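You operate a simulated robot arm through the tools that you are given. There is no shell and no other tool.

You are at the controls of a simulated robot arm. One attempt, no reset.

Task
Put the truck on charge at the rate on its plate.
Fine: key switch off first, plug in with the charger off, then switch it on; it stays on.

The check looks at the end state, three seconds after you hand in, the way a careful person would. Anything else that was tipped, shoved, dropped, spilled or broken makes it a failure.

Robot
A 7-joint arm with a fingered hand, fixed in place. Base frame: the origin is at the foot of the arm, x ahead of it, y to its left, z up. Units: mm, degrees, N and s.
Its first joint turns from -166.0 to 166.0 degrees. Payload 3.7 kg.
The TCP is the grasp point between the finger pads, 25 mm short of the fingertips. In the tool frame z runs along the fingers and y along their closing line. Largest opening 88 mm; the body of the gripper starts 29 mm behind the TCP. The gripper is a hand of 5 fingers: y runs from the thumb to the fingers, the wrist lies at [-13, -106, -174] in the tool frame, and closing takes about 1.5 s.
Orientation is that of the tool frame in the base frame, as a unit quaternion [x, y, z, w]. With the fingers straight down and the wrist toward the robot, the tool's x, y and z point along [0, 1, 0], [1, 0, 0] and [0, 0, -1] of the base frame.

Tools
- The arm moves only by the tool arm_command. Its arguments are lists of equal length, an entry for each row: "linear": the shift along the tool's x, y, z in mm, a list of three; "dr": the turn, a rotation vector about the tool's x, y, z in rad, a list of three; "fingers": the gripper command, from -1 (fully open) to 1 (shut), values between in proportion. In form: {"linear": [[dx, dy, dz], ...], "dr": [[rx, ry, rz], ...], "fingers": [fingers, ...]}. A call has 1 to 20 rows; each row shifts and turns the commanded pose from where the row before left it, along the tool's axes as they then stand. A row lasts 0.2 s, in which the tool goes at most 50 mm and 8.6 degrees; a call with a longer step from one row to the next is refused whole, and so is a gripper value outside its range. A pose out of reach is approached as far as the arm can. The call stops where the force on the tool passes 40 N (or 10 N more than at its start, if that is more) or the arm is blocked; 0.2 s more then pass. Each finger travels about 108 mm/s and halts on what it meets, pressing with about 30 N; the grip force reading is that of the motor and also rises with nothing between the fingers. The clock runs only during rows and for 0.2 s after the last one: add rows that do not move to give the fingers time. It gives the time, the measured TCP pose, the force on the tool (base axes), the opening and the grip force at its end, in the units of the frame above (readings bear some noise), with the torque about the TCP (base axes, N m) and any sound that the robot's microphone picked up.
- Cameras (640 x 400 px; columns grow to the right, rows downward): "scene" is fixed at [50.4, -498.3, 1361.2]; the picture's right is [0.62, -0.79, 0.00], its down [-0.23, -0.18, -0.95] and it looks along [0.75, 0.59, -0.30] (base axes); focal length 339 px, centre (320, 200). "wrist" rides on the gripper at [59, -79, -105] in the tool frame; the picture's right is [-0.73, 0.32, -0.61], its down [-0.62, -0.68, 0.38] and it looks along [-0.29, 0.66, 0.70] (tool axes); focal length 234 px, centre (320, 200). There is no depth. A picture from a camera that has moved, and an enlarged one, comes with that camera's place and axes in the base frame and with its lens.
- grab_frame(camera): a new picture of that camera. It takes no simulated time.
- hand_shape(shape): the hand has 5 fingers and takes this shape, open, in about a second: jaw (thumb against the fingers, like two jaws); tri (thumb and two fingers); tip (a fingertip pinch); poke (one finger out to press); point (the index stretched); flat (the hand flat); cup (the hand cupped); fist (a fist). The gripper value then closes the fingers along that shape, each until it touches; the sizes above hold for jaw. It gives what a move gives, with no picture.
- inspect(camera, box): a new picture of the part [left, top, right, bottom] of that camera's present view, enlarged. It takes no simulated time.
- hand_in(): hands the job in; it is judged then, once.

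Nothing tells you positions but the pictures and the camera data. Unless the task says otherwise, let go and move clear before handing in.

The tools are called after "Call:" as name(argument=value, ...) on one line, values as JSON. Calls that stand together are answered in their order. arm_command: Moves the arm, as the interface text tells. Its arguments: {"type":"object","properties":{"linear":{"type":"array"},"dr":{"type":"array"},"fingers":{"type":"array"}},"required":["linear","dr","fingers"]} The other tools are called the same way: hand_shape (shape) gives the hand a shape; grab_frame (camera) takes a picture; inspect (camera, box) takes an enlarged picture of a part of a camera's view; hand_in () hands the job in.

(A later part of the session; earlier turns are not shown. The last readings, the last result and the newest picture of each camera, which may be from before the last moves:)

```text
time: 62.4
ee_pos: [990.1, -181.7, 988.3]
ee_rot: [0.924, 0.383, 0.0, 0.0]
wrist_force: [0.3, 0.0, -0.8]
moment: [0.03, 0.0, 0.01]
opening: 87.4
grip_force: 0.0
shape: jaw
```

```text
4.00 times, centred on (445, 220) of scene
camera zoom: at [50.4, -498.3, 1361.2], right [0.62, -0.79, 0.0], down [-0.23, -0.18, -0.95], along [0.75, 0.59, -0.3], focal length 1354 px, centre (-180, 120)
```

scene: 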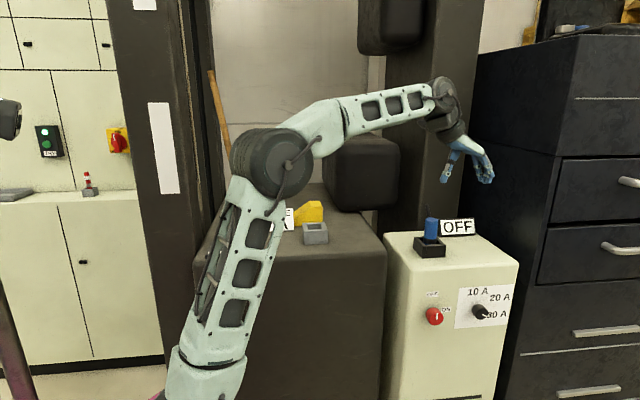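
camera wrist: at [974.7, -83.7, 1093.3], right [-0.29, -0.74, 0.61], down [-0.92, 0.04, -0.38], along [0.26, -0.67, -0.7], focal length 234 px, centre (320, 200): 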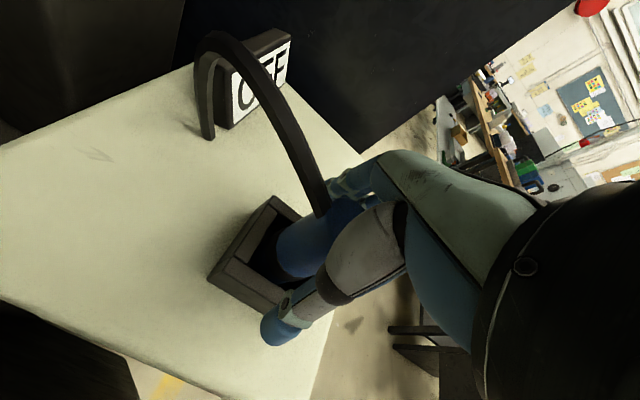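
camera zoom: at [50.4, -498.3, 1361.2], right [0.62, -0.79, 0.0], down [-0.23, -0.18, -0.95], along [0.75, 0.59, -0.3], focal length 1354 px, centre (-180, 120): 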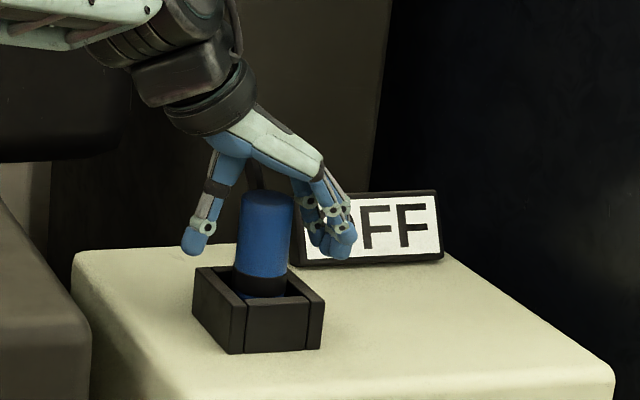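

The fingers straddle the handle, clear of the holder and display. I'll close on the plug.

Call:
arm_command(linear=[[0, 0, 0], [0, 0, 0], [0, 0, 0], [0, 0, 0], [0, 0, 0], [0, 0, 0], [0, 0, 0]], dr=[[0, 0, 0], [0, 0, 0], [0, 0, 0], [0, 0, 0], [0, 0, 0], [0, 0, 0], [0, 0, 0]], fingers=[-0.3, 0.2, 0.6, 1, 1, 1, 1])

Call:
grab_frame(camera="wrist")

Call:
inspect(camera="scene", box=[390, 170, 500, 270])

```text
time: 64.0
ee_pos: [990.9, -180.3, 988.4]
ee_rot: [0.924, 0.383, -0.001, 0.001]
wrist_force: [-0.2, 0.2, 0.0]
moment: [0.03, -0.04, -0.01]
opening: 34.4
grip_force: 30.3
shape: jaw
```

```text
taken
camera wrist: at [974.9, -83.7, 1093.1], right [-0.29, -0.74, 0.61], down [-0.92, 0.04, -0.38], along [0.26, -0.67, -0.7], focal length 234 px, centre (320, 200)
```

wrist: 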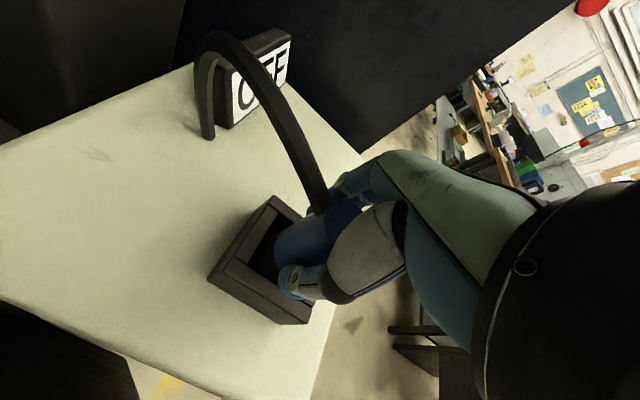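

```text
4.00 times, centred on (445, 220) of scene
camera zoom: at [50.4, -498.3, 1361.2], right [0.62, -0.79, 0.0], down [-0.23, -0.18, -0.95], along [0.75, 0.59, -0.3], focal length 1354 px, centre (-180, 120)
```

zoom: 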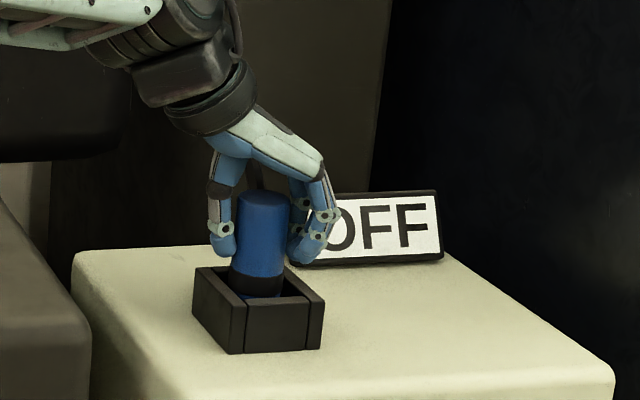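

The plug is gripped at 34 mm. I'll lift straight up slowly and check for resistance.

Call:
arm_command(linear=[[0, 0, -10], [0, 0, -15], [0, 0, -15]], dr=[[0, 0, 0], [0, 0, 0], [0, 0, 0]], fingers=[1, 1, 1])

Call:
inspect(camera="scene", box=[390, 150, 520, 270])

Call:
grab_frame(camera="wrist")

```text
time: 64.8
ee_pos: [988.9, -179.6, 1030.6]
ee_rot: [0.924, 0.382, 0.0, 0.0]
wrist_force: [-0.6, 0.3, -1.9]
moment: [0.02, 0.0, 0.01]
opening: 34.5
grip_force: 30.2
shape: jaw
```

```text
3.33 times, centred on (455, 210) of scene
camera zoom: at [50.4, -498.3, 1361.2], right [0.62, -0.79, 0.0], down [-0.23, -0.18, -0.95], along [0.75, 0.59, -0.3], focal length 1129 px, centre (-130, 167)
```

zoom: 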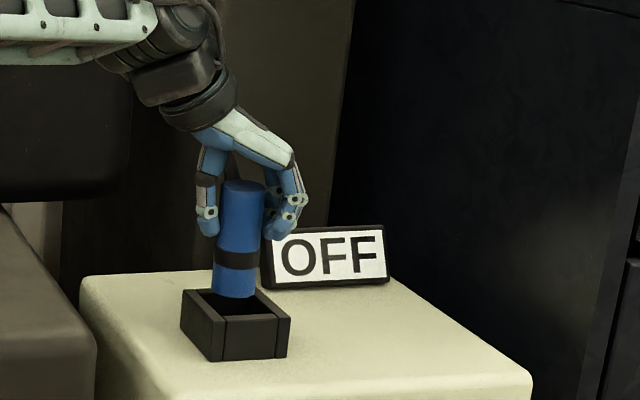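

```text
taken
camera wrist: at [974.8, -82.6, 1135.3], right [-0.29, -0.74, 0.61], down [-0.92, 0.04, -0.38], along [0.26, -0.67, -0.7], focal length 234 px, centre (320, 200)
```

wrist: 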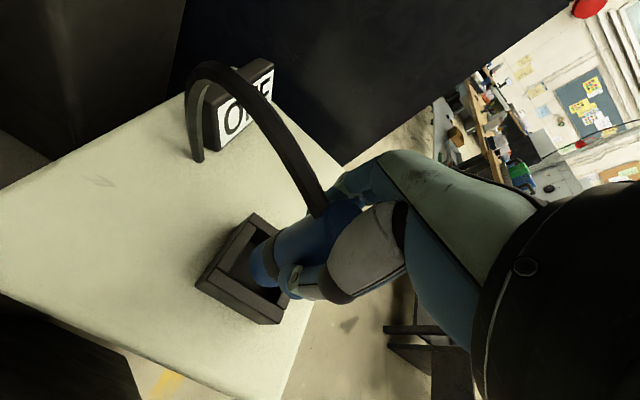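

The plug came out freely: it is a round barrel about 98 mm long, with its bottom about 75 mm below the TCP. I'll raise it above everything and carry it over the socket at the same yaw.

Call:
arm_command(linear=[[0, 0, -33], [0, 0, -33], [0, 0, -34]], dr=[[0, 0, 0], [0, 0, 0], [0, 0, 0]], fingers=[1, 1, 1])

Call:
arm_command(linear=[[5.5, -32, 0], [5.5, -32, 0], [5.5, -32, 0], [5.5, -32, 0], [5.5, -32, 0]], dr=[[0, 0, 0], [0, 0, 0], [0, 0, 0], [0, 0, 0], [0, 0, 0]], fingers=[1, 1, 1, 1, 1])

Call:
grab_frame(camera="scene")

Call:
grab_frame(camera="wrist")

```text
time: 65.6
ee_pos: [991.1, -180.0, 1129.4]
ee_rot: [0.924, 0.383, 0.0, 0.0]
wrist_force: [-0.1, -0.1, -2.7]
moment: [-0.01, 0.03, 0.01]
opening: 33.9
grip_force: 29.6
shape: jaw
```

```text
time: 66.8
ee_pos: [895.2, -45.8, 1129.2]
ee_rot: [0.924, 0.382, -0.001, 0.0]
wrist_force: [-0.1, -0.9, -2.4]
moment: [0.01, -0.03, -0.03]
opening: 34.5
grip_force: 29.9
shape: jaw
```

```text
taken
```

scene: 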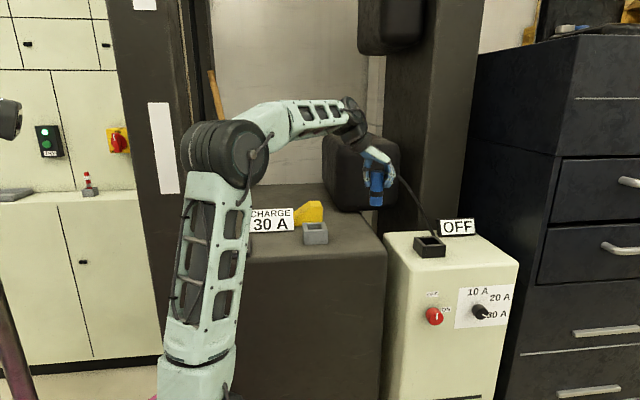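

```text
taken
camera wrist: at [880.9, 50.5, 1235.7], right [-0.29, -0.74, 0.61], down [-0.92, 0.04, -0.38], along [0.26, -0.67, -0.7], focal length 234 px, centre (320, 200)
```

wrist: 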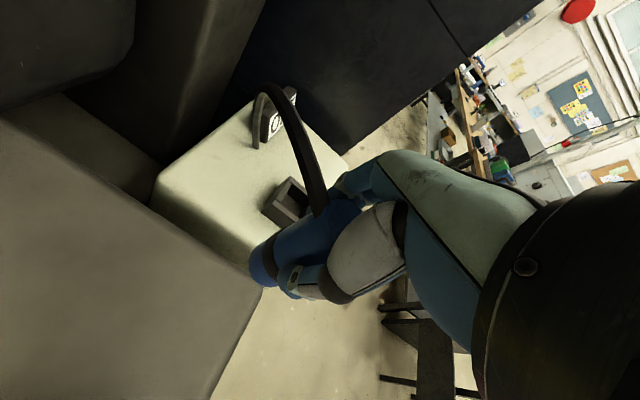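

The cable pays out freely. I'll continue to above the socket.

Call:
arm_command(linear=[[5.6, -35, 0], [5.6, -35, 0], [5.6, -35, 0], [5.6, -35, 0], [5.6, -35, 0], [0, 0, 0]], dr=[[0, 0, 0], [0, 0, 0], [0, 0, 0], [0, 0, 0], [0, 0, 0], [0, 0, 0]], fingers=[1, 1, 1, 1, 1, 1])

Call:
grab_frame(camera="scene")

Call:
grab_frame(camera="wrist")

Call:
inspect(camera="scene", box=[270, 150, 370, 260])

Call:
inspect(camera="wrist", box=[180, 150, 360, 340])

```text
time: 68.2
ee_pos: [793.2, 97.6, 1127.5]
ee_rot: [0.924, 0.382, 0.0, 0.0]
wrist_force: [-0.4, -0.4, -2.5]
moment: [0.01, -0.02, 0.04]
opening: 34.3
grip_force: 29.9
shape: jaw
```

```text
taken
```

scene: 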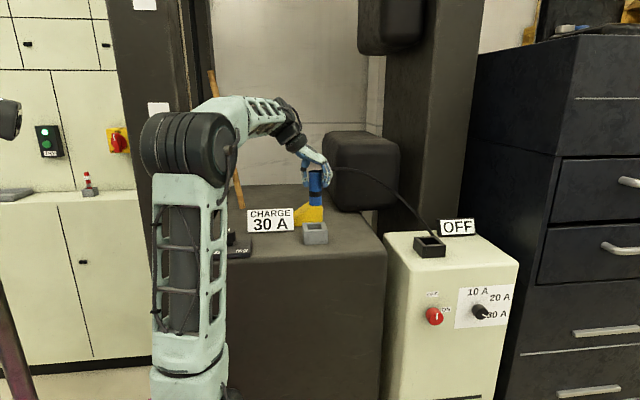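

```text
taken
camera wrist: at [778.4, 195.2, 1233.4], right [-0.29, -0.74, 0.61], down [-0.92, 0.04, -0.38], along [0.26, -0.67, -0.7], focal length 234 px, centre (320, 200)
```

wrist: 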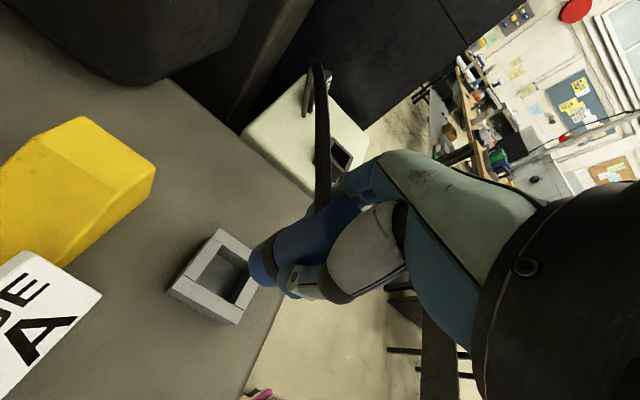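

```text
3.64 times, centred on (320, 205) of scene
camera zoom: at [50.4, -498.3, 1361.2], right [0.62, -0.79, 0.0], down [-0.23, -0.18, -0.95], along [0.75, 0.59, -0.3], focal length 1231 px, centre (320, 182)
```

zoom: 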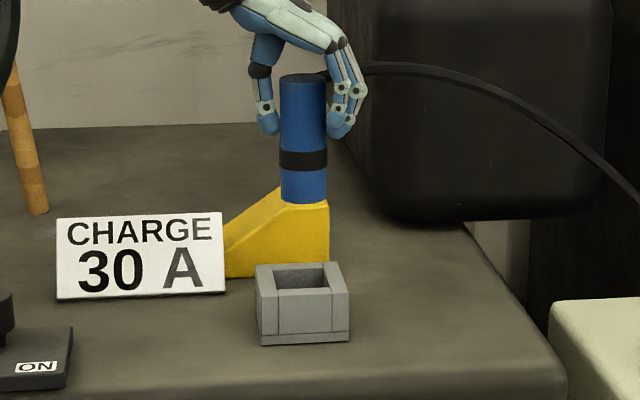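

```text
2.11 times, centred on (270, 245) of wrist
camera zoom: at [778.4, 195.2, 1233.4], right [-0.29, -0.74, 0.61], down [-0.92, 0.04, -0.38], along [0.26, -0.67, -0.7], focal length 493 px, centre (425, 105)
```

zoom: 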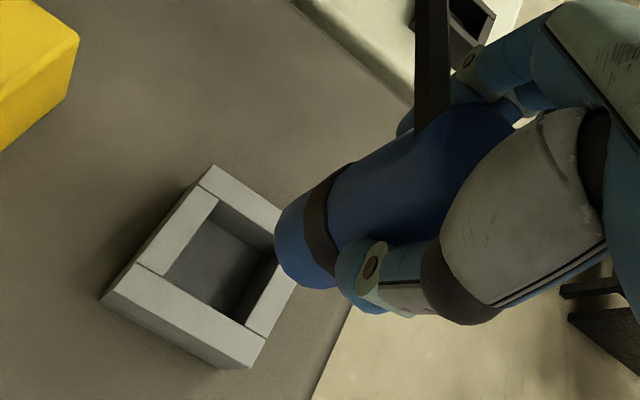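

Call:
inspect(camera="wrist", box=[155, 215, 285, 335])

Call:
inspect(camera="scene", box=[295, 165, 345, 250])

```text
3.33 times, centred on (220, 275) of wrist
camera zoom: at [778.4, 195.2, 1233.4], right [-0.29, -0.74, 0.61], down [-0.92, 0.04, -0.38], along [0.26, -0.67, -0.7], focal length 781 px, centre (653, -50)
```

zoom: 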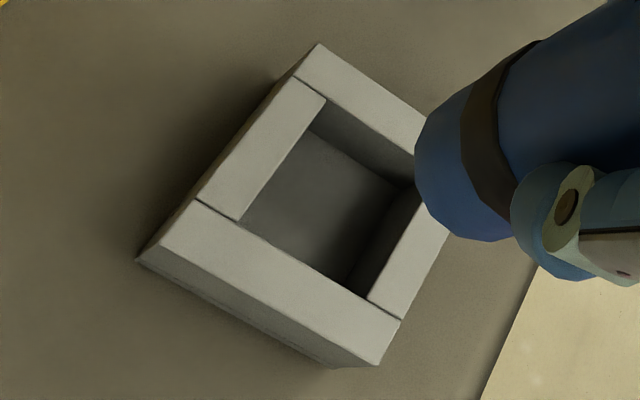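

```text
4.71 times, centred on (320, 208) of scene
camera zoom: at [50.4, -498.3, 1361.2], right [0.62, -0.79, 0.0], down [-0.23, -0.18, -0.95], along [0.75, 0.59, -0.3], focal length 1594 px, centre (320, 165)
```

zoom: 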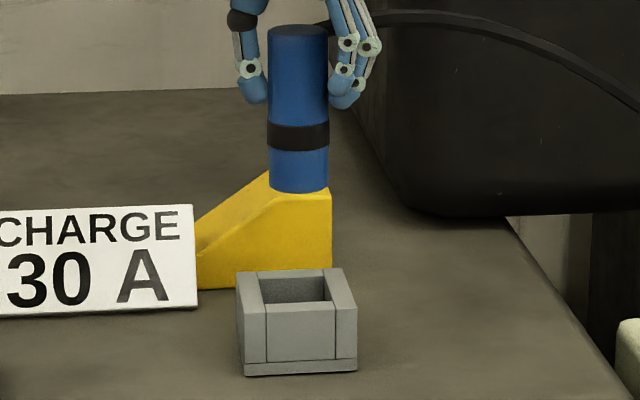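

I refine the socket opening to about 44 mm square at (799, 106.5) with its top at z ≈ 976, about 11 mm from the plug along tool x. I'll shift and lower until the plug bottom is about 15 mm above the rim, then re-measure.

Call:
arm_command(linear=[[6, -0.5, 10], [5.5, -0.5, 20], [0, 0, 20], [0, 0, 11], [0, 0, 0]], dr=[[0, 0, 0], [0, 0, 0], [0, 0, 0], [0, 0, 0], [0, 0, 0]], fingers=[1, 1, 1, 1, 1])

Call:
inspect(camera="wrist", box=[180, 200, 320, 330])

Call:
inspect(camera="scene", box=[295, 185, 345, 250])

```text
time: 69.4
ee_pos: [801.6, 106.0, 1068.8]
ee_rot: [0.924, 0.383, 0.0, 0.0]
wrist_force: [0.0, -0.6, -2.2]
moment: [-0.01, 0.02, 0.01]
opening: 34.4
grip_force: 30.0
shape: jaw
```

```text
3.08 times, centred on (250, 265) of wrist
camera zoom: at [785.4, 202.7, 1173.5], right [-0.29, -0.74, 0.61], down [-0.92, 0.04, -0.38], along [0.26, -0.67, -0.7], focal length 720 px, centre (535, 0)
```

zoom: 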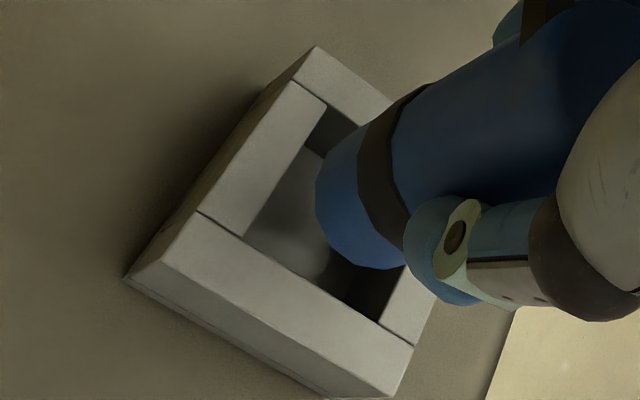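

```text
6.15 times, centred on (320, 218) of scene
camera zoom: at [50.4, -498.3, 1361.2], right [0.62, -0.79, 0.0], down [-0.23, -0.18, -0.95], along [0.75, 0.59, -0.3], focal length 2084 px, centre (320, 92)
```

zoom: 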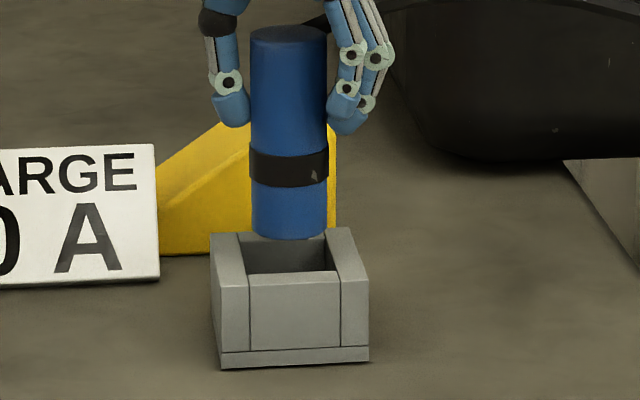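

Plug and opening now align within about 1.5 mm, and the clearance is about 4 mm per side. I'll nudge 1.5 mm and lower the plug into the socket while watching the force.

Call:
arm_command(linear=[[1.5, 0, 8], [0, 0, 10], [0, 0, 8], [0, 0, 0]], dr=[[0, 0, 0], [0, 0, 0], [0, 0, 0], [0, 0, 0]], fingers=[1, 1, 1, 1])

Call:
inspect(camera="wrist", box=[180, 200, 320, 330])

Call:
inspect(camera="scene", box=[295, 185, 345, 250])

```text
time: 70.4
ee_pos: [800.8, 107.7, 1043.1]
ee_rot: [0.924, 0.383, 0.001, 0.0]
wrist_force: [-1.2, 1.3, -2.1]
moment: [0.09, 0.09, 0.02]
opening: 34.5
grip_force: 29.5
shape: jaw
```

```text
3.08 times, centred on (250, 265) of wrist
camera zoom: at [786.4, 203.6, 1148.4], right [-0.29, -0.74, 0.61], down [-0.92, 0.04, -0.38], along [0.26, -0.67, -0.7], focal length 720 px, centre (535, 0)
```

zoom: 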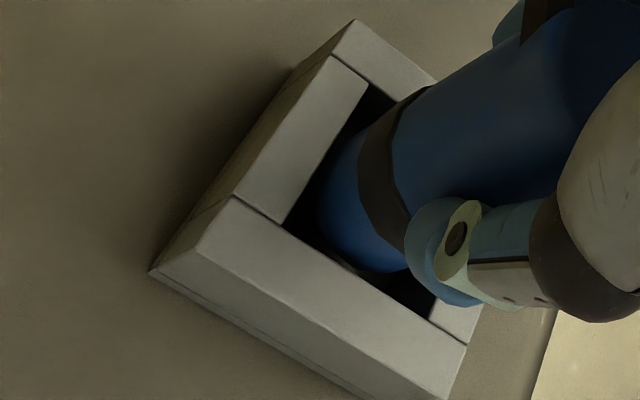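

```text
6.15 times, centred on (320, 218) of scene
camera zoom: at [50.4, -498.3, 1361.2], right [0.62, -0.79, 0.0], down [-0.23, -0.18, -0.95], along [0.75, 0.59, -0.3], focal length 2084 px, centre (320, 92)
```

zoom: 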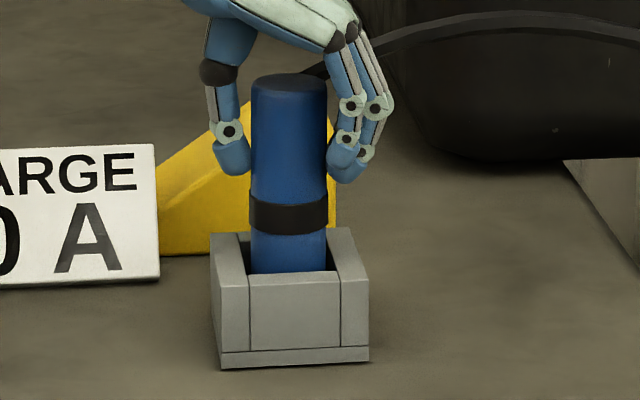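

It is entering, with only slight side contact. I'll continue down in small steps.

Call:
arm_command(linear=[[0, 0, 5], [0, 0, 5], [0, 0, 4], [0, 0, 0]], dr=[[0, 0, 0], [0, 0, 0], [0, 0, 0], [0, 0, 0]], fingers=[1, 1, 1, 1])

Call:
inspect(camera="scene", box=[295, 185, 345, 250])

Call:
inspect(camera="wrist", box=[180, 200, 320, 330])

```text
time: 71.4
ee_pos: [800.3, 105.8, 1027.9]
ee_rot: [0.924, 0.382, 0.001, -0.001]
wrist_force: [-0.4, 1.3, -2.4]
moment: [0.08, 0.05, 0.02]
opening: 34.6
grip_force: 30.0
shape: jaw
```

```text
6.15 times, centred on (320, 218) of scene
camera zoom: at [50.4, -498.3, 1361.2], right [0.62, -0.79, 0.0], down [-0.23, -0.18, -0.95], along [0.75, 0.59, -0.3], focal length 2084 px, centre (320, 92)
```

zoom: 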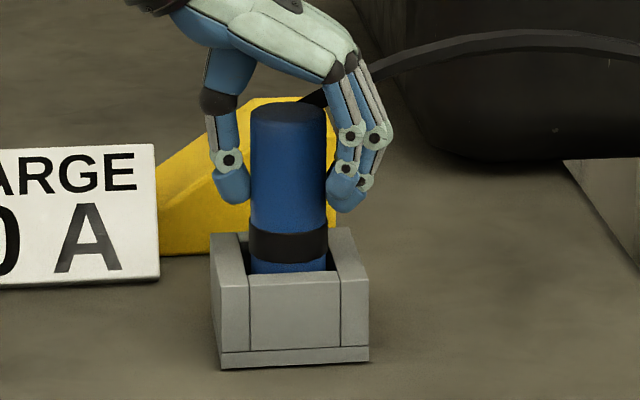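

```text
3.08 times, centred on (250, 265) of wrist
camera zoom: at [785.1, 203.0, 1134.1], right [-0.29, -0.74, 0.61], down [-0.92, 0.04, -0.38], along [0.26, -0.67, -0.7], focal length 720 px, centre (535, 0)
```

zoom: 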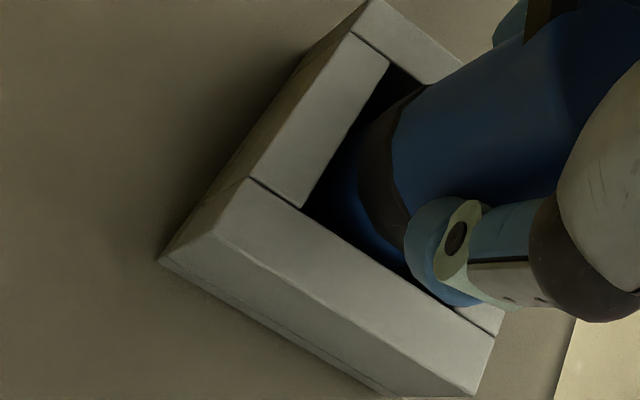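

Going in cleanly. I'll continue down to the floor of the socket.

Call:
arm_command(linear=[[0, 0, 4], [0, 0, 3], [0, 0, 3], [0, 0, 0]], dr=[[0, 0, 0], [0, 0, 0], [0, 0, 0], [0, 0, 0]], fingers=[1, 1, 1, 1])

Call:
inspect(camera="scene", box=[295, 185, 345, 250])

```text
time: 72.4
ee_pos: [802.5, 105.8, 1018.8]
ee_rot: [0.924, 0.383, 0.0, 0.0]
wrist_force: [-2.1, 1.0, -0.8]
moment: [0.03, 0.05, 0.04]
opening: 34.3
grip_force: 30.0
shape: jaw
```

```text
6.15 times, centred on (320, 218) of scene
camera zoom: at [50.4, -498.3, 1361.2], right [0.62, -0.79, 0.0], down [-0.23, -0.18, -0.95], along [0.75, 0.59, -0.3], focal length 2084 px, centre (320, 92)
```

zoom: 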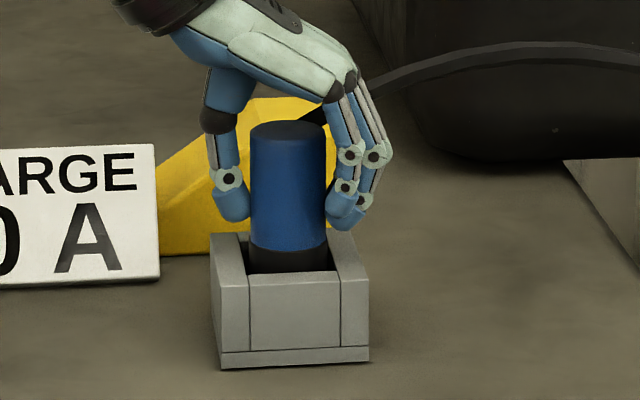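

Call:
arm_command(linear=[[0, 0, 2], [0, 0, 2], [0, 0, 2], [0, 0, 0]], dr=[[0, 0, 0], [0, 0, 0], [0, 0, 0], [0, 0, 0]], fingers=[1, 1, 1, 1])

Call:
inspect(camera="scene", box=[295, 185, 345, 250])

```text
time: 73.4
ee_pos: [800.4, 107.1, 1015.0]
ee_rot: [0.924, 0.382, 0.003, 0.002]
wrist_force: [1.2, 0.5, 37.9]
moment: [-0.07, -0.08, 0.07]
opening: 36.2
grip_force: 30.5
shape: jaw
```

```text
6.15 times, centred on (320, 218) of scene
camera zoom: at [50.4, -498.3, 1361.2], right [0.62, -0.79, 0.0], down [-0.23, -0.18, -0.95], along [0.75, 0.59, -0.3], focal length 2084 px, centre (320, 92)
```

zoom: 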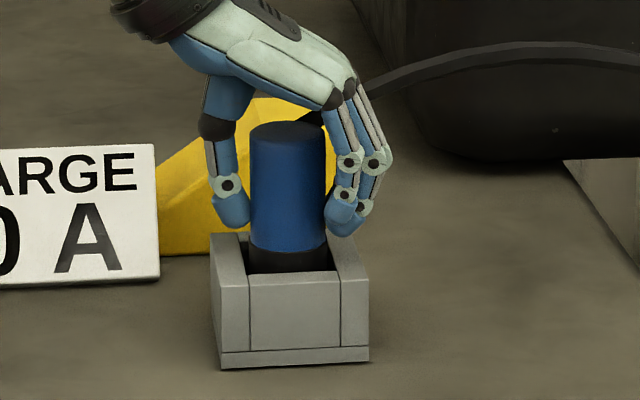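

The plug is seated: floor contact at about 38 N. I'll ease off the pressure, open the hand and lift away.

Call:
arm_command(linear=[[0, 0, -3], [0, 0, 0], [0, 0, 0], [0, 0, 0], [0, 0, 0], [0, 0, 0], [0, 0, 0], [0, 0, 0]], dr=[[0, 0, 0], [0, 0, 0], [0, 0, 0], [0, 0, 0], [0, 0, 0], [0, 0, 0], [0, 0, 0], [0, 0, 0]], fingers=[1, 0.6, 0.2, -0.2, -0.6, -1, -1, -1])

Call:
inspect(camera="scene", box=[280, 170, 360, 250])

Call:
grab_frame(camera="wrist")

```text
time: 75.2
ee_pos: [800.2, 106.3, 1016.5]
ee_rot: [0.924, 0.383, 0.001, 0.0]
wrist_force: [0.1, -0.3, 0.6]
moment: [0.01, -0.03, 0.01]
opening: 87.6
grip_force: 0.0
shape: jaw
```

```text
5.00 times, centred on (320, 210) of scene
camera zoom: at [50.4, -498.3, 1361.2], right [0.62, -0.79, 0.0], down [-0.23, -0.18, -0.95], along [0.75, 0.59, -0.3], focal length 1693 px, centre (320, 150)
```

zoom: 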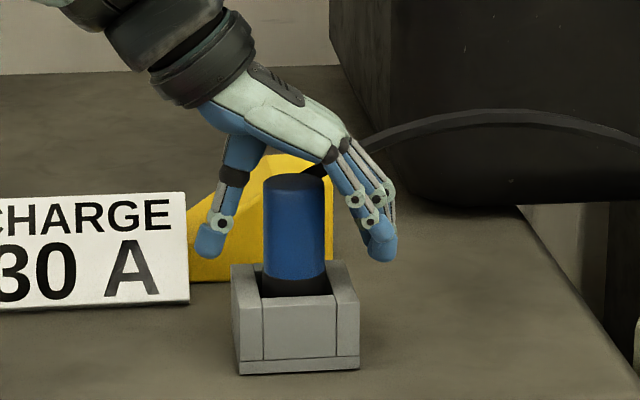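

```text
taken
camera wrist: at [785.2, 203.9, 1121.6], right [-0.29, -0.74, 0.61], down [-0.92, 0.04, -0.38], along [0.26, -0.67, -0.7], focal length 234 px, centre (320, 200)
```

wrist: 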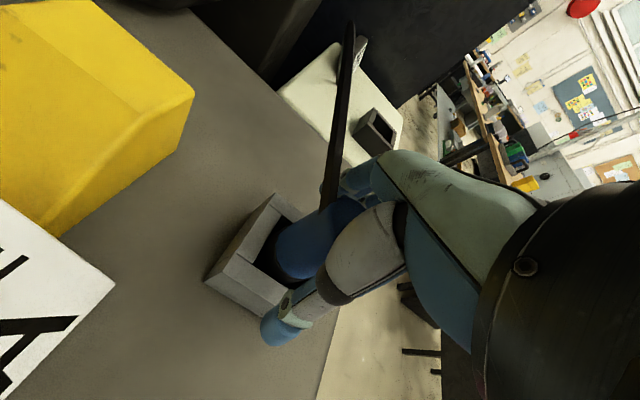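

The plug stands in the socket with the hand open. I'll lift while drifting slightly away from the cable side.

Call:
arm_command(linear=[[-8, 0, -8], [-8, 0, -20], [-8, 0, -30], [0, 0, -40], [0, 0, -40]], dr=[[0, 0, 0], [0, 0, 0], [0, 0, 0], [0, 0, 0], [0, 0, 0]], fingers=[-1, -1, -1, -1, -1])

Call:
grab_frame(camera="scene")

Call:
grab_frame(camera="wrist")

Call:
inspect(camera="scene", box=[280, 170, 480, 270])

```text
time: 76.4
ee_pos: [782.4, 88.5, 1153.9]
ee_rot: [0.924, 0.383, 0.0, 0.001]
wrist_force: [0.7, -0.4, 0.0]
moment: [0.01, 0.0, -0.02]
opening: 87.4
grip_force: 0.1
shape: jaw
```

```text
taken
```

scene: 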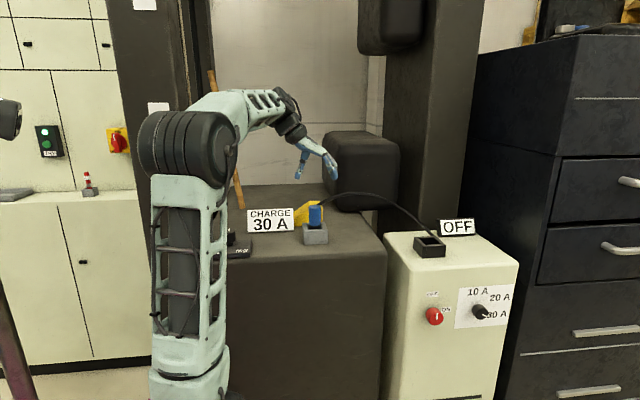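

```text
taken
camera wrist: at [767.7, 185.8, 1258.9], right [-0.29, -0.74, 0.61], down [-0.92, 0.04, -0.38], along [0.26, -0.67, -0.7], focal length 234 px, centre (320, 200)
```

wrist: 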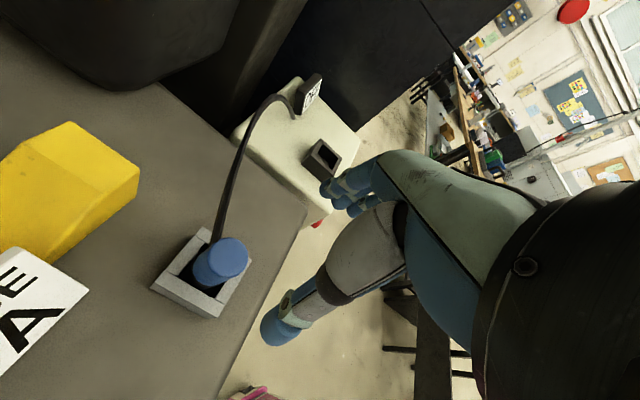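

```text
3.20 times, centred on (380, 220) of scene
camera zoom: at [50.4, -498.3, 1361.2], right [0.62, -0.79, 0.0], down [-0.23, -0.18, -0.95], along [0.75, 0.59, -0.3], focal length 1084 px, centre (128, 136)
```

zoom: 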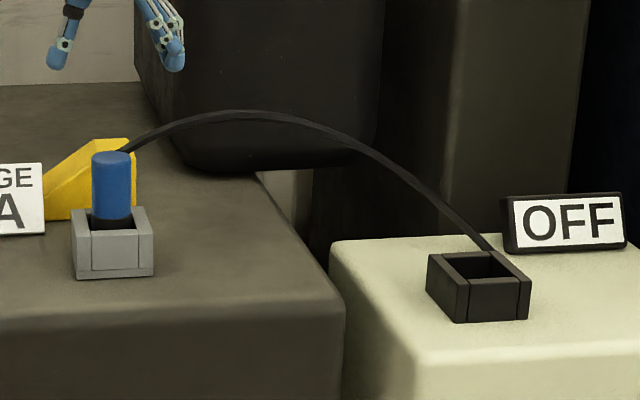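

The plug is seated and the cable arches freely to the charger. Now the red switch: I'll back away toward the robot and turn the fingers to the panel, well clear of the cable.

Call:
arm_command(linear=[[-40.3, 21.7, 0], [-40.3, 21.7, 0], [-40.3, 21.7, 0], [-40.3, 21.7, 0], [-40.3, 21.7, 0], [-40.3, 21.7, 0], [-40.3, 21.7, 0], [-40.3, 21.7, 0], [-40.3, 21.7, 0], [-40.3, 21.7, 0]], dr=[[0, 0, 0], [0, 0, 0], [0, 0, 0], [0, 0, 0], [0, 0, 0], [0, 0, 0], [0, 0, 0], [0, 0, 0], [0, 0, 0], [0, 0, 0]], fingers=[-1, -1, -1, -1, -1, -1, -1, -1, -1, -1])

Call:
arm_command(linear=[[0, 0, 0], [0, 0, 0], [0, 0, 0], [0, 0, 0], [0, 0, 0], [0, 0, 0], [0, 0, 0], [0, 0, 0], [0, 0, 0], [0, 0, 0], [0, 0, 0], [0, 0, 0]], dr=[[0, 0.131, 0], [0, 0.131, 0], [0, 0.131, 0], [0, 0.131, 0], [0, 0.131, 0], [0, 0.131, 0], [0, 0.131, 0], [0, 0.131, 0], [0, 0.131, 0], [0, 0.131, 0], [0, 0.131, 0], [0, 0.13, 0]], fingers=[-1, -1, -1, -1, -1, -1, -1, -1, -1, -1, -1, -1])

Call:
grab_frame(camera="scene")

```text
time: 78.6
ee_pos: [651.6, -350.8, 1154.8]
ee_rot: [0.924, 0.382, 0.0, 0.001]
wrist_force: [0.1, 0.5, -1.1]
moment: [-0.01, -0.01, -0.01]
opening: 87.7
grip_force: 0.0
shape: jaw
```

```text
time: 81.2
ee_pos: [651.1, -348.4, 1153.3]
ee_rot: [0.652, 0.271, 0.655, -0.271]
wrist_force: [0.5, 0.3, 0.0]
moment: [0.02, -0.01, -0.03]
opening: 87.7
grip_force: 0.1
shape: jaw
```

```text
taken
```

scene: 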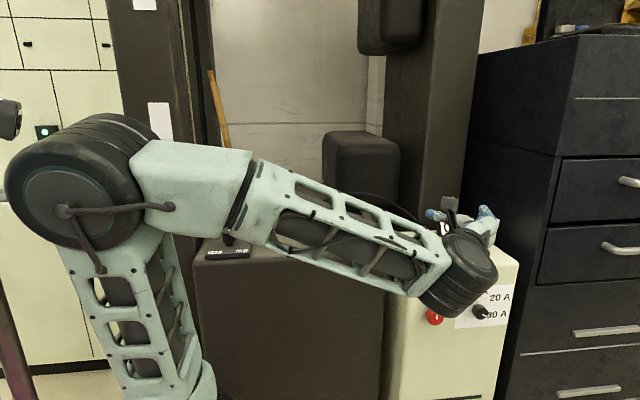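

Call:
arm_command(linear=[[-35.6, 9.5, 11.3], [-35.6, 9.5, 11.3], [-35.6, 9.5, 11.3], [-35.6, 9.5, 11.3], [-35.6, 9.5, 11.3], [-35.6, 9.5, 11.3], [-35.6, 9.5, 11.3], [-35.6, 9.5, 11.3], [-35.6, 9.5, 11.3], [-35.6, 9.5, 11.3], [-35.6, 9.5, 11.3]], dr=[[0, 0, 0], [0, 0, 0], [0, 0, 0], [0, 0, 0], [0, 0, 0], [0, 0, 0], [0, 0, 0], [0, 0, 0], [0, 0, 0], [0, 0, 0], [0, 0, 0]], fingers=[-1, -1, -1, -1, -1, -1, -1, -1, -1, -1, -1])

Call:
grab_frame(camera="wrist")

Call:
inspect(camera="wrist", box=[180, 180, 340, 340])

Call:
grab_frame(camera="scene")

```text
time: 83.6
ee_pos: [815.8, -333.8, 764.3]
ee_rot: [0.653, 0.271, 0.654, -0.269]
wrist_force: [-0.1, -0.2, 0.5]
moment: [0.01, -0.03, 0.0]
opening: 87.8
grip_force: 0.0
shape: jaw
```

```text
taken
camera wrist: at [684.1, -351.7, 823.3], right [-0.2, -0.66, -0.73], down [-0.21, 0.75, -0.62], along [0.96, 0.03, -0.29], focal length 234 px, centre (320, 200)
```

wrist: 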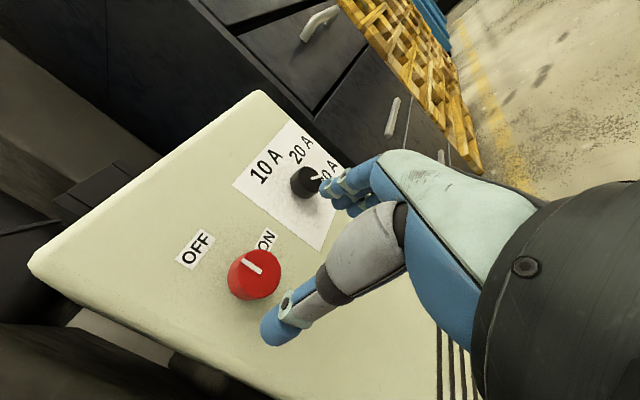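

```text
2.50 times, centred on (260, 260) of wrist
camera zoom: at [684.1, -351.7, 823.3], right [-0.2, -0.66, -0.73], down [-0.21, 0.75, -0.62], along [0.96, 0.03, -0.29], focal length 585 px, centre (470, 50)
```

zoom: 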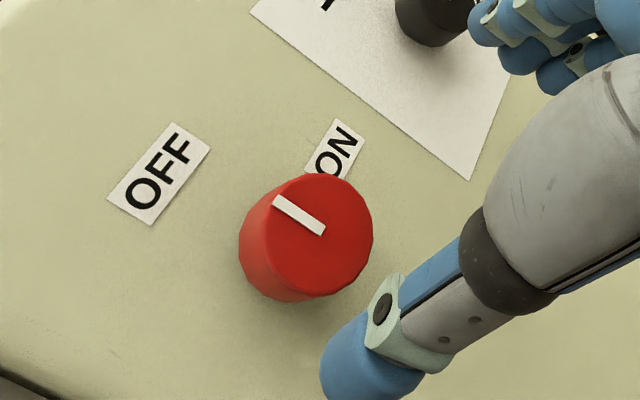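

```text
taken
```

scene: 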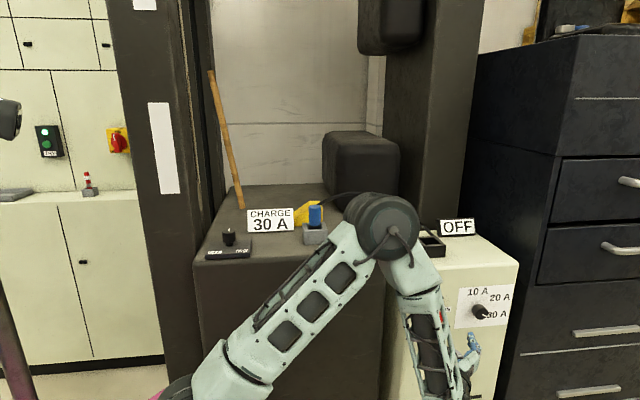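

The red switch has OFF straight up and ON at about 90° clockwise, and its axis is about 5 mm below my grasp axis. I'll centre, pre-rotate the wrist and move closer.

Call:
arm_command(linear=[[-3, 0, 22], [-2.5, 0, 22], [0, 0, 0], [0, 0, 0], [0, 0, 0], [0, 0, 0], [0, 0, 0], [0, 0, 0], [0, 0, 0]], dr=[[0, 0, 0], [0, 0, 0], [0, 0, -0.13], [0, 0, -0.13], [0, 0, -0.13], [0, 0, -0.13], [0, 0, -0.13], [0, 0, -0.13], [0, 0, 0]], fingers=[-1, -1, -1, -1, -1, -1, -1, -1, -1])

Call:
grab_frame(camera="wrist")

Call:
inspect(camera="wrist", box=[200, 180, 360, 320])

Call:
grab_frame(camera="scene")

```text
time: 85.6
ee_pos: [845.2, -304.1, 758.0]
ee_rot: [0.501, 0.499, 0.707, -0.001]
wrist_force: [0.3, 0.4, -0.2]
moment: [0.0, -0.03, -0.03]
opening: 87.6
grip_force: 0.1
shape: jaw
```

```text
taken
camera wrist: at [701.4, -309.4, 743.9], right [0.09, -0.95, -0.29], down [0.24, 0.3, -0.92], along [0.97, 0.02, 0.26], focal length 234 px, centre (320, 200)
```

wrist: 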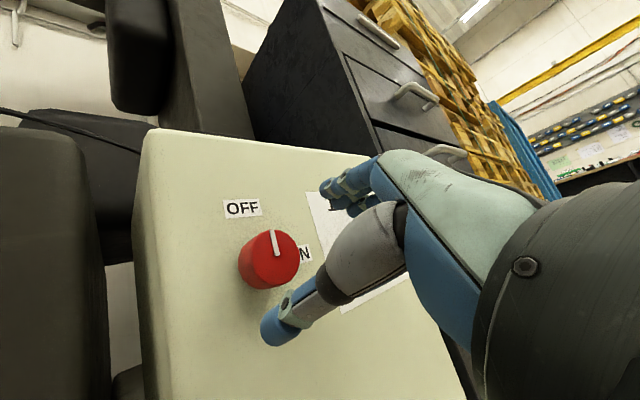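

```text
2.86 times, centred on (280, 250) of wrist
camera zoom: at [701.4, -309.4, 743.9], right [0.09, -0.95, -0.29], down [0.24, 0.3, -0.92], along [0.97, 0.02, 0.26], focal length 669 px, centre (434, 57)
```

zoom: 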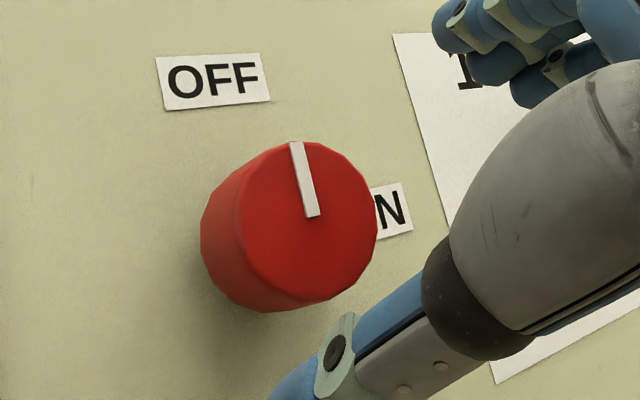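

```text
taken
```

scene: 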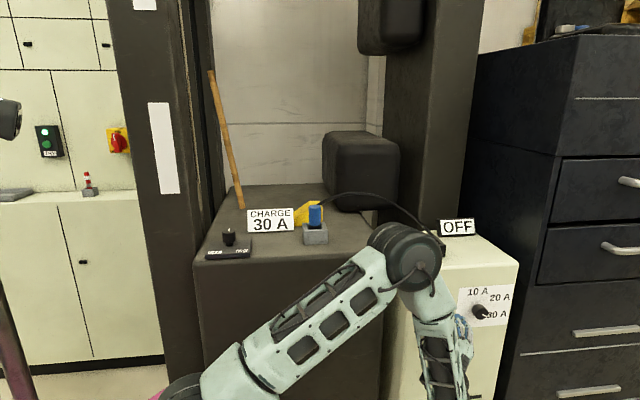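

The face is about 60 mm ahead with a small offset. I'll correct it and advance around the cap.

Call:
arm_command(linear=[[2.5, 0, 20], [0, 0, 20], [0, 0, 15], [0, 0, 0]], dr=[[0, 0, 0], [0, 0, 0], [0, 0, 0], [0, 0, 0]], fingers=[-1, -1, -1, -1])

Call:
inspect(camera="wrist", box=[220, 130, 440, 340])

```text
time: 86.6
ee_pos: [883.7, -264.9, 759.4]
ee_rot: [0.501, 0.498, 0.707, 0.0]
wrist_force: [0.2, -0.4, -0.4]
moment: [0.02, 0.0, -0.01]
opening: 87.6
grip_force: 0.1
shape: jaw
```

```text
1.90 times, centred on (330, 235) of wrist
camera zoom: at [739.7, -270.0, 746.0], right [0.09, -0.95, -0.29], down [0.24, 0.3, -0.92], along [0.97, 0.02, 0.26], focal length 446 px, centre (301, 133)
```

zoom: 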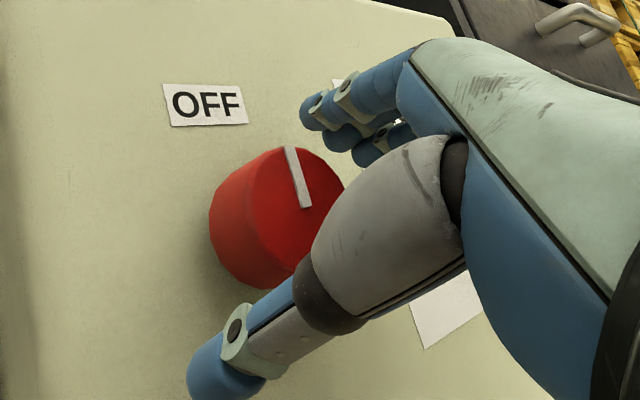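

Clear on both sides. Closing on the red cap.

Call:
arm_command(linear=[[0, 0, 0], [0, 0, 0], [0, 0, 0], [0, 0, 0], [0, 0, 0], [0, 0, 0], [0, 0, 0]], dr=[[0, 0, 0], [0, 0, 0], [0, 0, 0], [0, 0, 0], [0, 0, 0], [0, 0, 0], [0, 0, 0]], fingers=[-0.3, 0.2, 0.6, 1, 1, 1, 1])

Call:
inspect(camera="wrist", box=[220, 130, 440, 340])

Call:
inspect(camera="scene", box=[200, 180, 360, 280])

```text
time: 88.2
ee_pos: [883.7, -264.7, 759.4]
ee_rot: [0.501, 0.498, 0.707, -0.002]
wrist_force: [-2.3, 3.8, -6.4]
moment: [-0.04, 0.1, 0.06]
opening: 35.5
grip_force: 30.1
shape: jaw
```

```text
1.90 times, centred on (330, 235) of wrist
camera zoom: at [739.7, -270.0, 745.8], right [0.09, -0.95, -0.29], down [0.24, 0.3, -0.92], along [0.97, 0.02, 0.26], focal length 446 px, centre (301, 133)
```

zoom: 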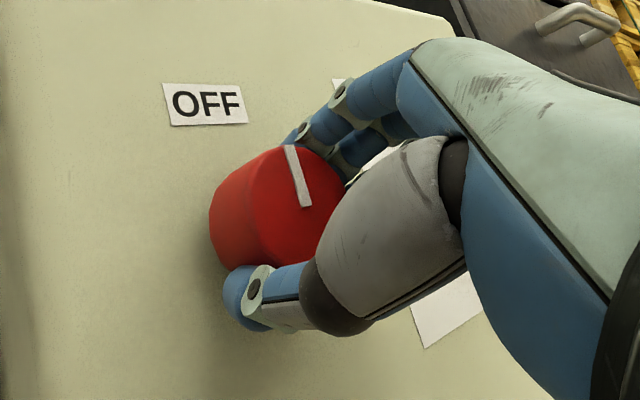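

```text
4.00 times, centred on (280, 230) of scene
camera zoom: at [50.4, -498.3, 1361.2], right [0.62, -0.79, 0.0], down [-0.23, -0.18, -0.95], along [0.75, 0.59, -0.3], focal length 1354 px, centre (480, 80)
```

zoom: 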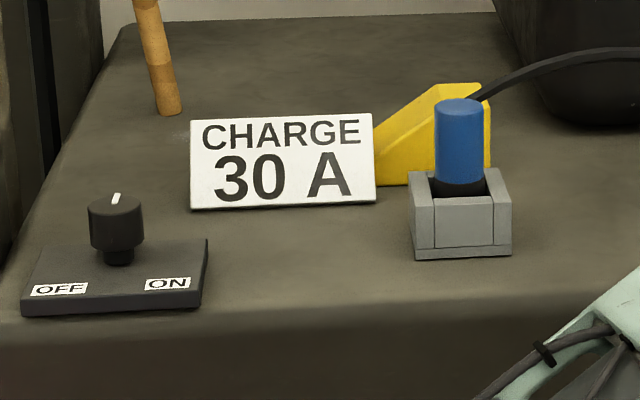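

The cap is gripped, and the key is OFF, the plug is in and the selector is at 30 A. I'll turn the red switch clockwise toward ON.

Call:
arm_command(linear=[[0, 0, 0], [0, 0, 0], [0, 0, 0], [0, 0, 0], [0, 0, 0], [0, 0, 0], [0, 0, 0]], dr=[[0, 0, 0.1], [0, 0, 0.1], [0, 0, 0.1], [0, 0, 0.1], [0, 0, 0.1], [0, 0, 0.1], [0, 0, 0.1]], fingers=[1, 1, 1, 1, 1, 1, 1])

Call:
inspect(camera="wrist", box=[220, 130, 440, 340])

Call:
grab_frame(camera="scene")

```text
time: 89.8
ee_pos: [883.7, -264.2, 759.1]
ee_rot: [0.641, 0.296, 0.664, -0.245]
wrist_force: [-7.3, 5.6, -0.6]
moment: [-0.01, -0.01, 0.08]
opening: 35.0
grip_force: 30.0
shape: jaw
```

```text
1.90 times, centred on (330, 235) of wrist
camera zoom: at [749.3, -279.3, 811.7], right [-0.16, -0.7, -0.7], down [-0.17, 0.72, -0.68], along [0.97, 0.01, -0.24], focal length 446 px, centre (301, 133)
```

zoom: 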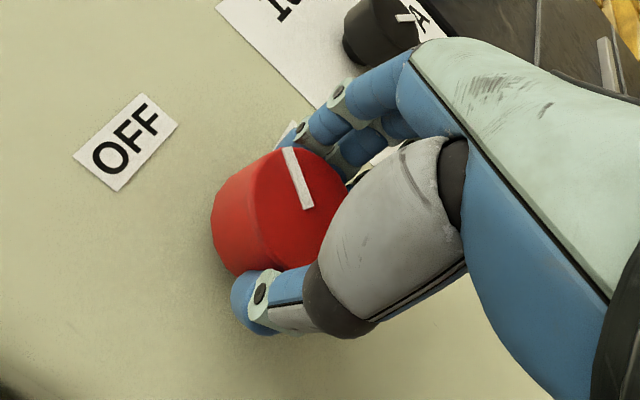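

```text
taken
```

scene: 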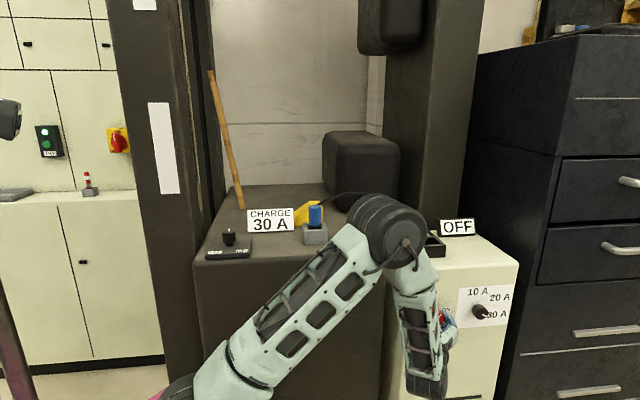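

The switch follows, about 40° so far. Continuing.

Call:
arm_command(linear=[[0, 0, 0], [0, 0, 0], [0, 0, 0], [0, 0, 0], [0, 0, 0], [0, 0, 0], [0, 0, 0]], dr=[[0, 0, 0.1], [0, 0, 0.1], [0, 0, 0.1], [0, 0, 0.1], [0, 0, 0.1], [0, 0, 0.1], [0, 0, 0.1]], fingers=[1, 1, 1, 1, 1, 1, 1])

Call:
inspect(camera="wrist", box=[220, 130, 440, 340])

Call:
grab_frame(camera="scene")

```text
time: 91.4
ee_pos: [882.8, -262.2, 760.1]
ee_rot: [0.704, 0.058, 0.54, -0.457]
wrist_force: [-1.4, 4.9, 2.7]
moment: [0.0, -0.01, 0.03]
opening: 34.7
grip_force: 30.4
shape: jaw
```

```text
1.90 times, centred on (330, 235) of wrist
camera zoom: at [786.2, -316.6, 853.2], right [-0.54, -0.32, -0.78], down [-0.38, 0.92, -0.11], along [0.75, 0.23, -0.62], focal length 446 px, centre (301, 133)
```

zoom: 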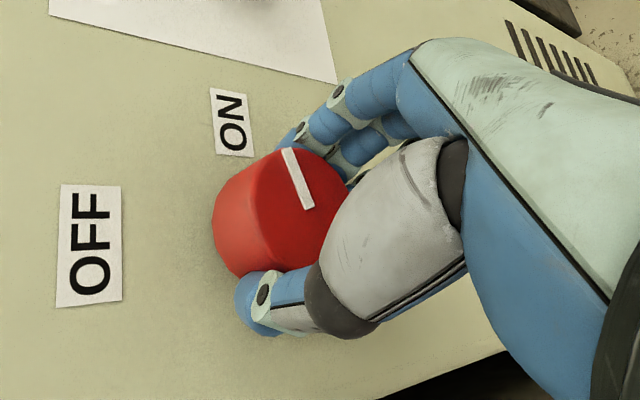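

```text
taken
```

scene: 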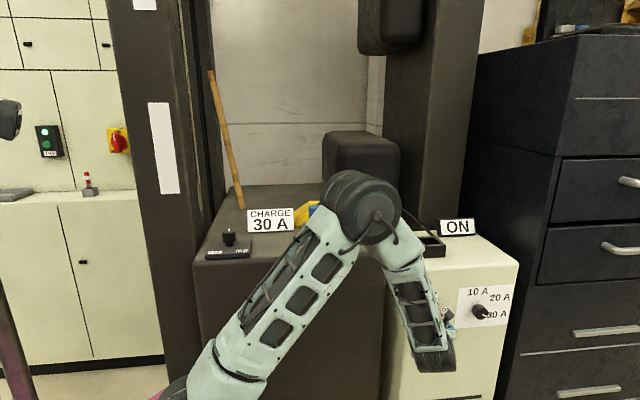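

The charger display now reads ON. I'll take the switch to its 90° stop.

Call:
arm_command(linear=[[0, 0, 0], [0, 0, 0], [0, 0, 0], [0, 0, 0]], dr=[[0, 0, 0.09], [0, 0, 0.09], [0, 0, 0.05], [0, 0, 0]], fingers=[1, 1, 1, 1])

Call:
inspect(camera="wrist", box=[220, 130, 440, 340])

Call:
grab_frame(camera="scene")

```text
time: 92.4
ee_pos: [883.3, -263.0, 759.7]
ee_rot: [0.707, -0.023, 0.483, -0.517]
wrist_force: [-4.8, 6.6, 3.0]
moment: [-0.01, -0.01, 0.1]
opening: 34.4
grip_force: 29.4
shape: jaw
```

```text
1.90 times, centred on (330, 235) of wrist
camera zoom: at [802.3, -332.5, 857.7], right [-0.66, -0.19, -0.72], down [-0.38, 0.92, 0.1], along [0.65, 0.34, -0.68], focal length 446 px, centre (301, 133)
```

zoom: 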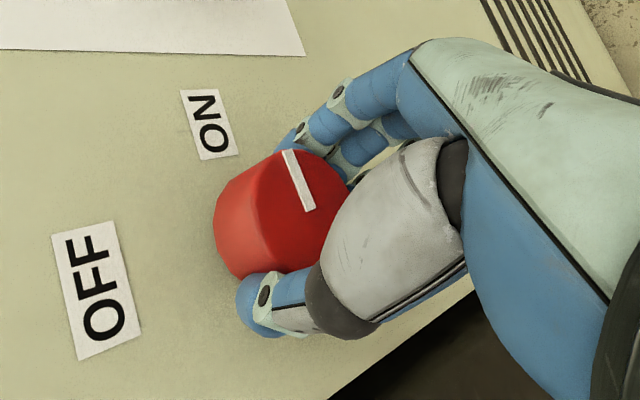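

```text
taken
```

scene: 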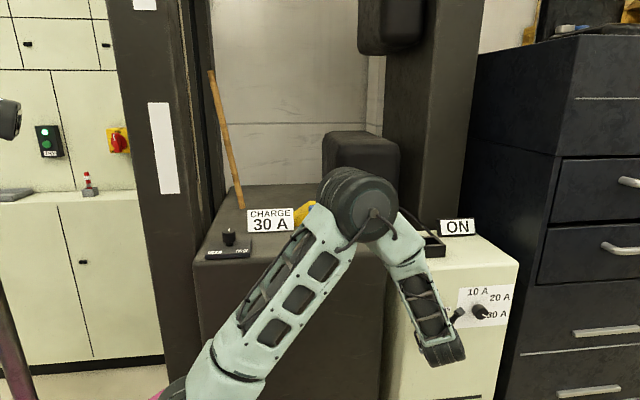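

Call:
arm_command(linear=[[0, 0, 0], [0, 0, 0]], dr=[[0, 0, 0.08], [0, 0, 0]], fingers=[1, 1])

Call:
inspect(camera="wrist", box=[220, 130, 440, 340])

```text
time: 93.0
ee_pos: [883.3, -264.4, 759.4]
ee_rot: [0.705, -0.051, 0.463, -0.535]
wrist_force: [-4.6, 6.7, 2.2]
moment: [-0.06, 0.01, 0.05]
opening: 34.3
grip_force: 29.8
shape: jaw
```

```text
1.90 times, centred on (330, 235) of wrist
camera zoom: at [807.9, -338.2, 858.3], right [-0.7, -0.15, -0.69], down [-0.37, 0.91, 0.17], along [0.61, 0.38, -0.7], focal length 446 px, centre (301, 133)
```

zoom: 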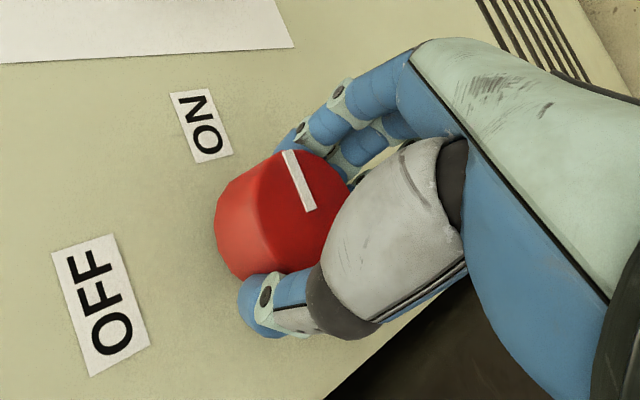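

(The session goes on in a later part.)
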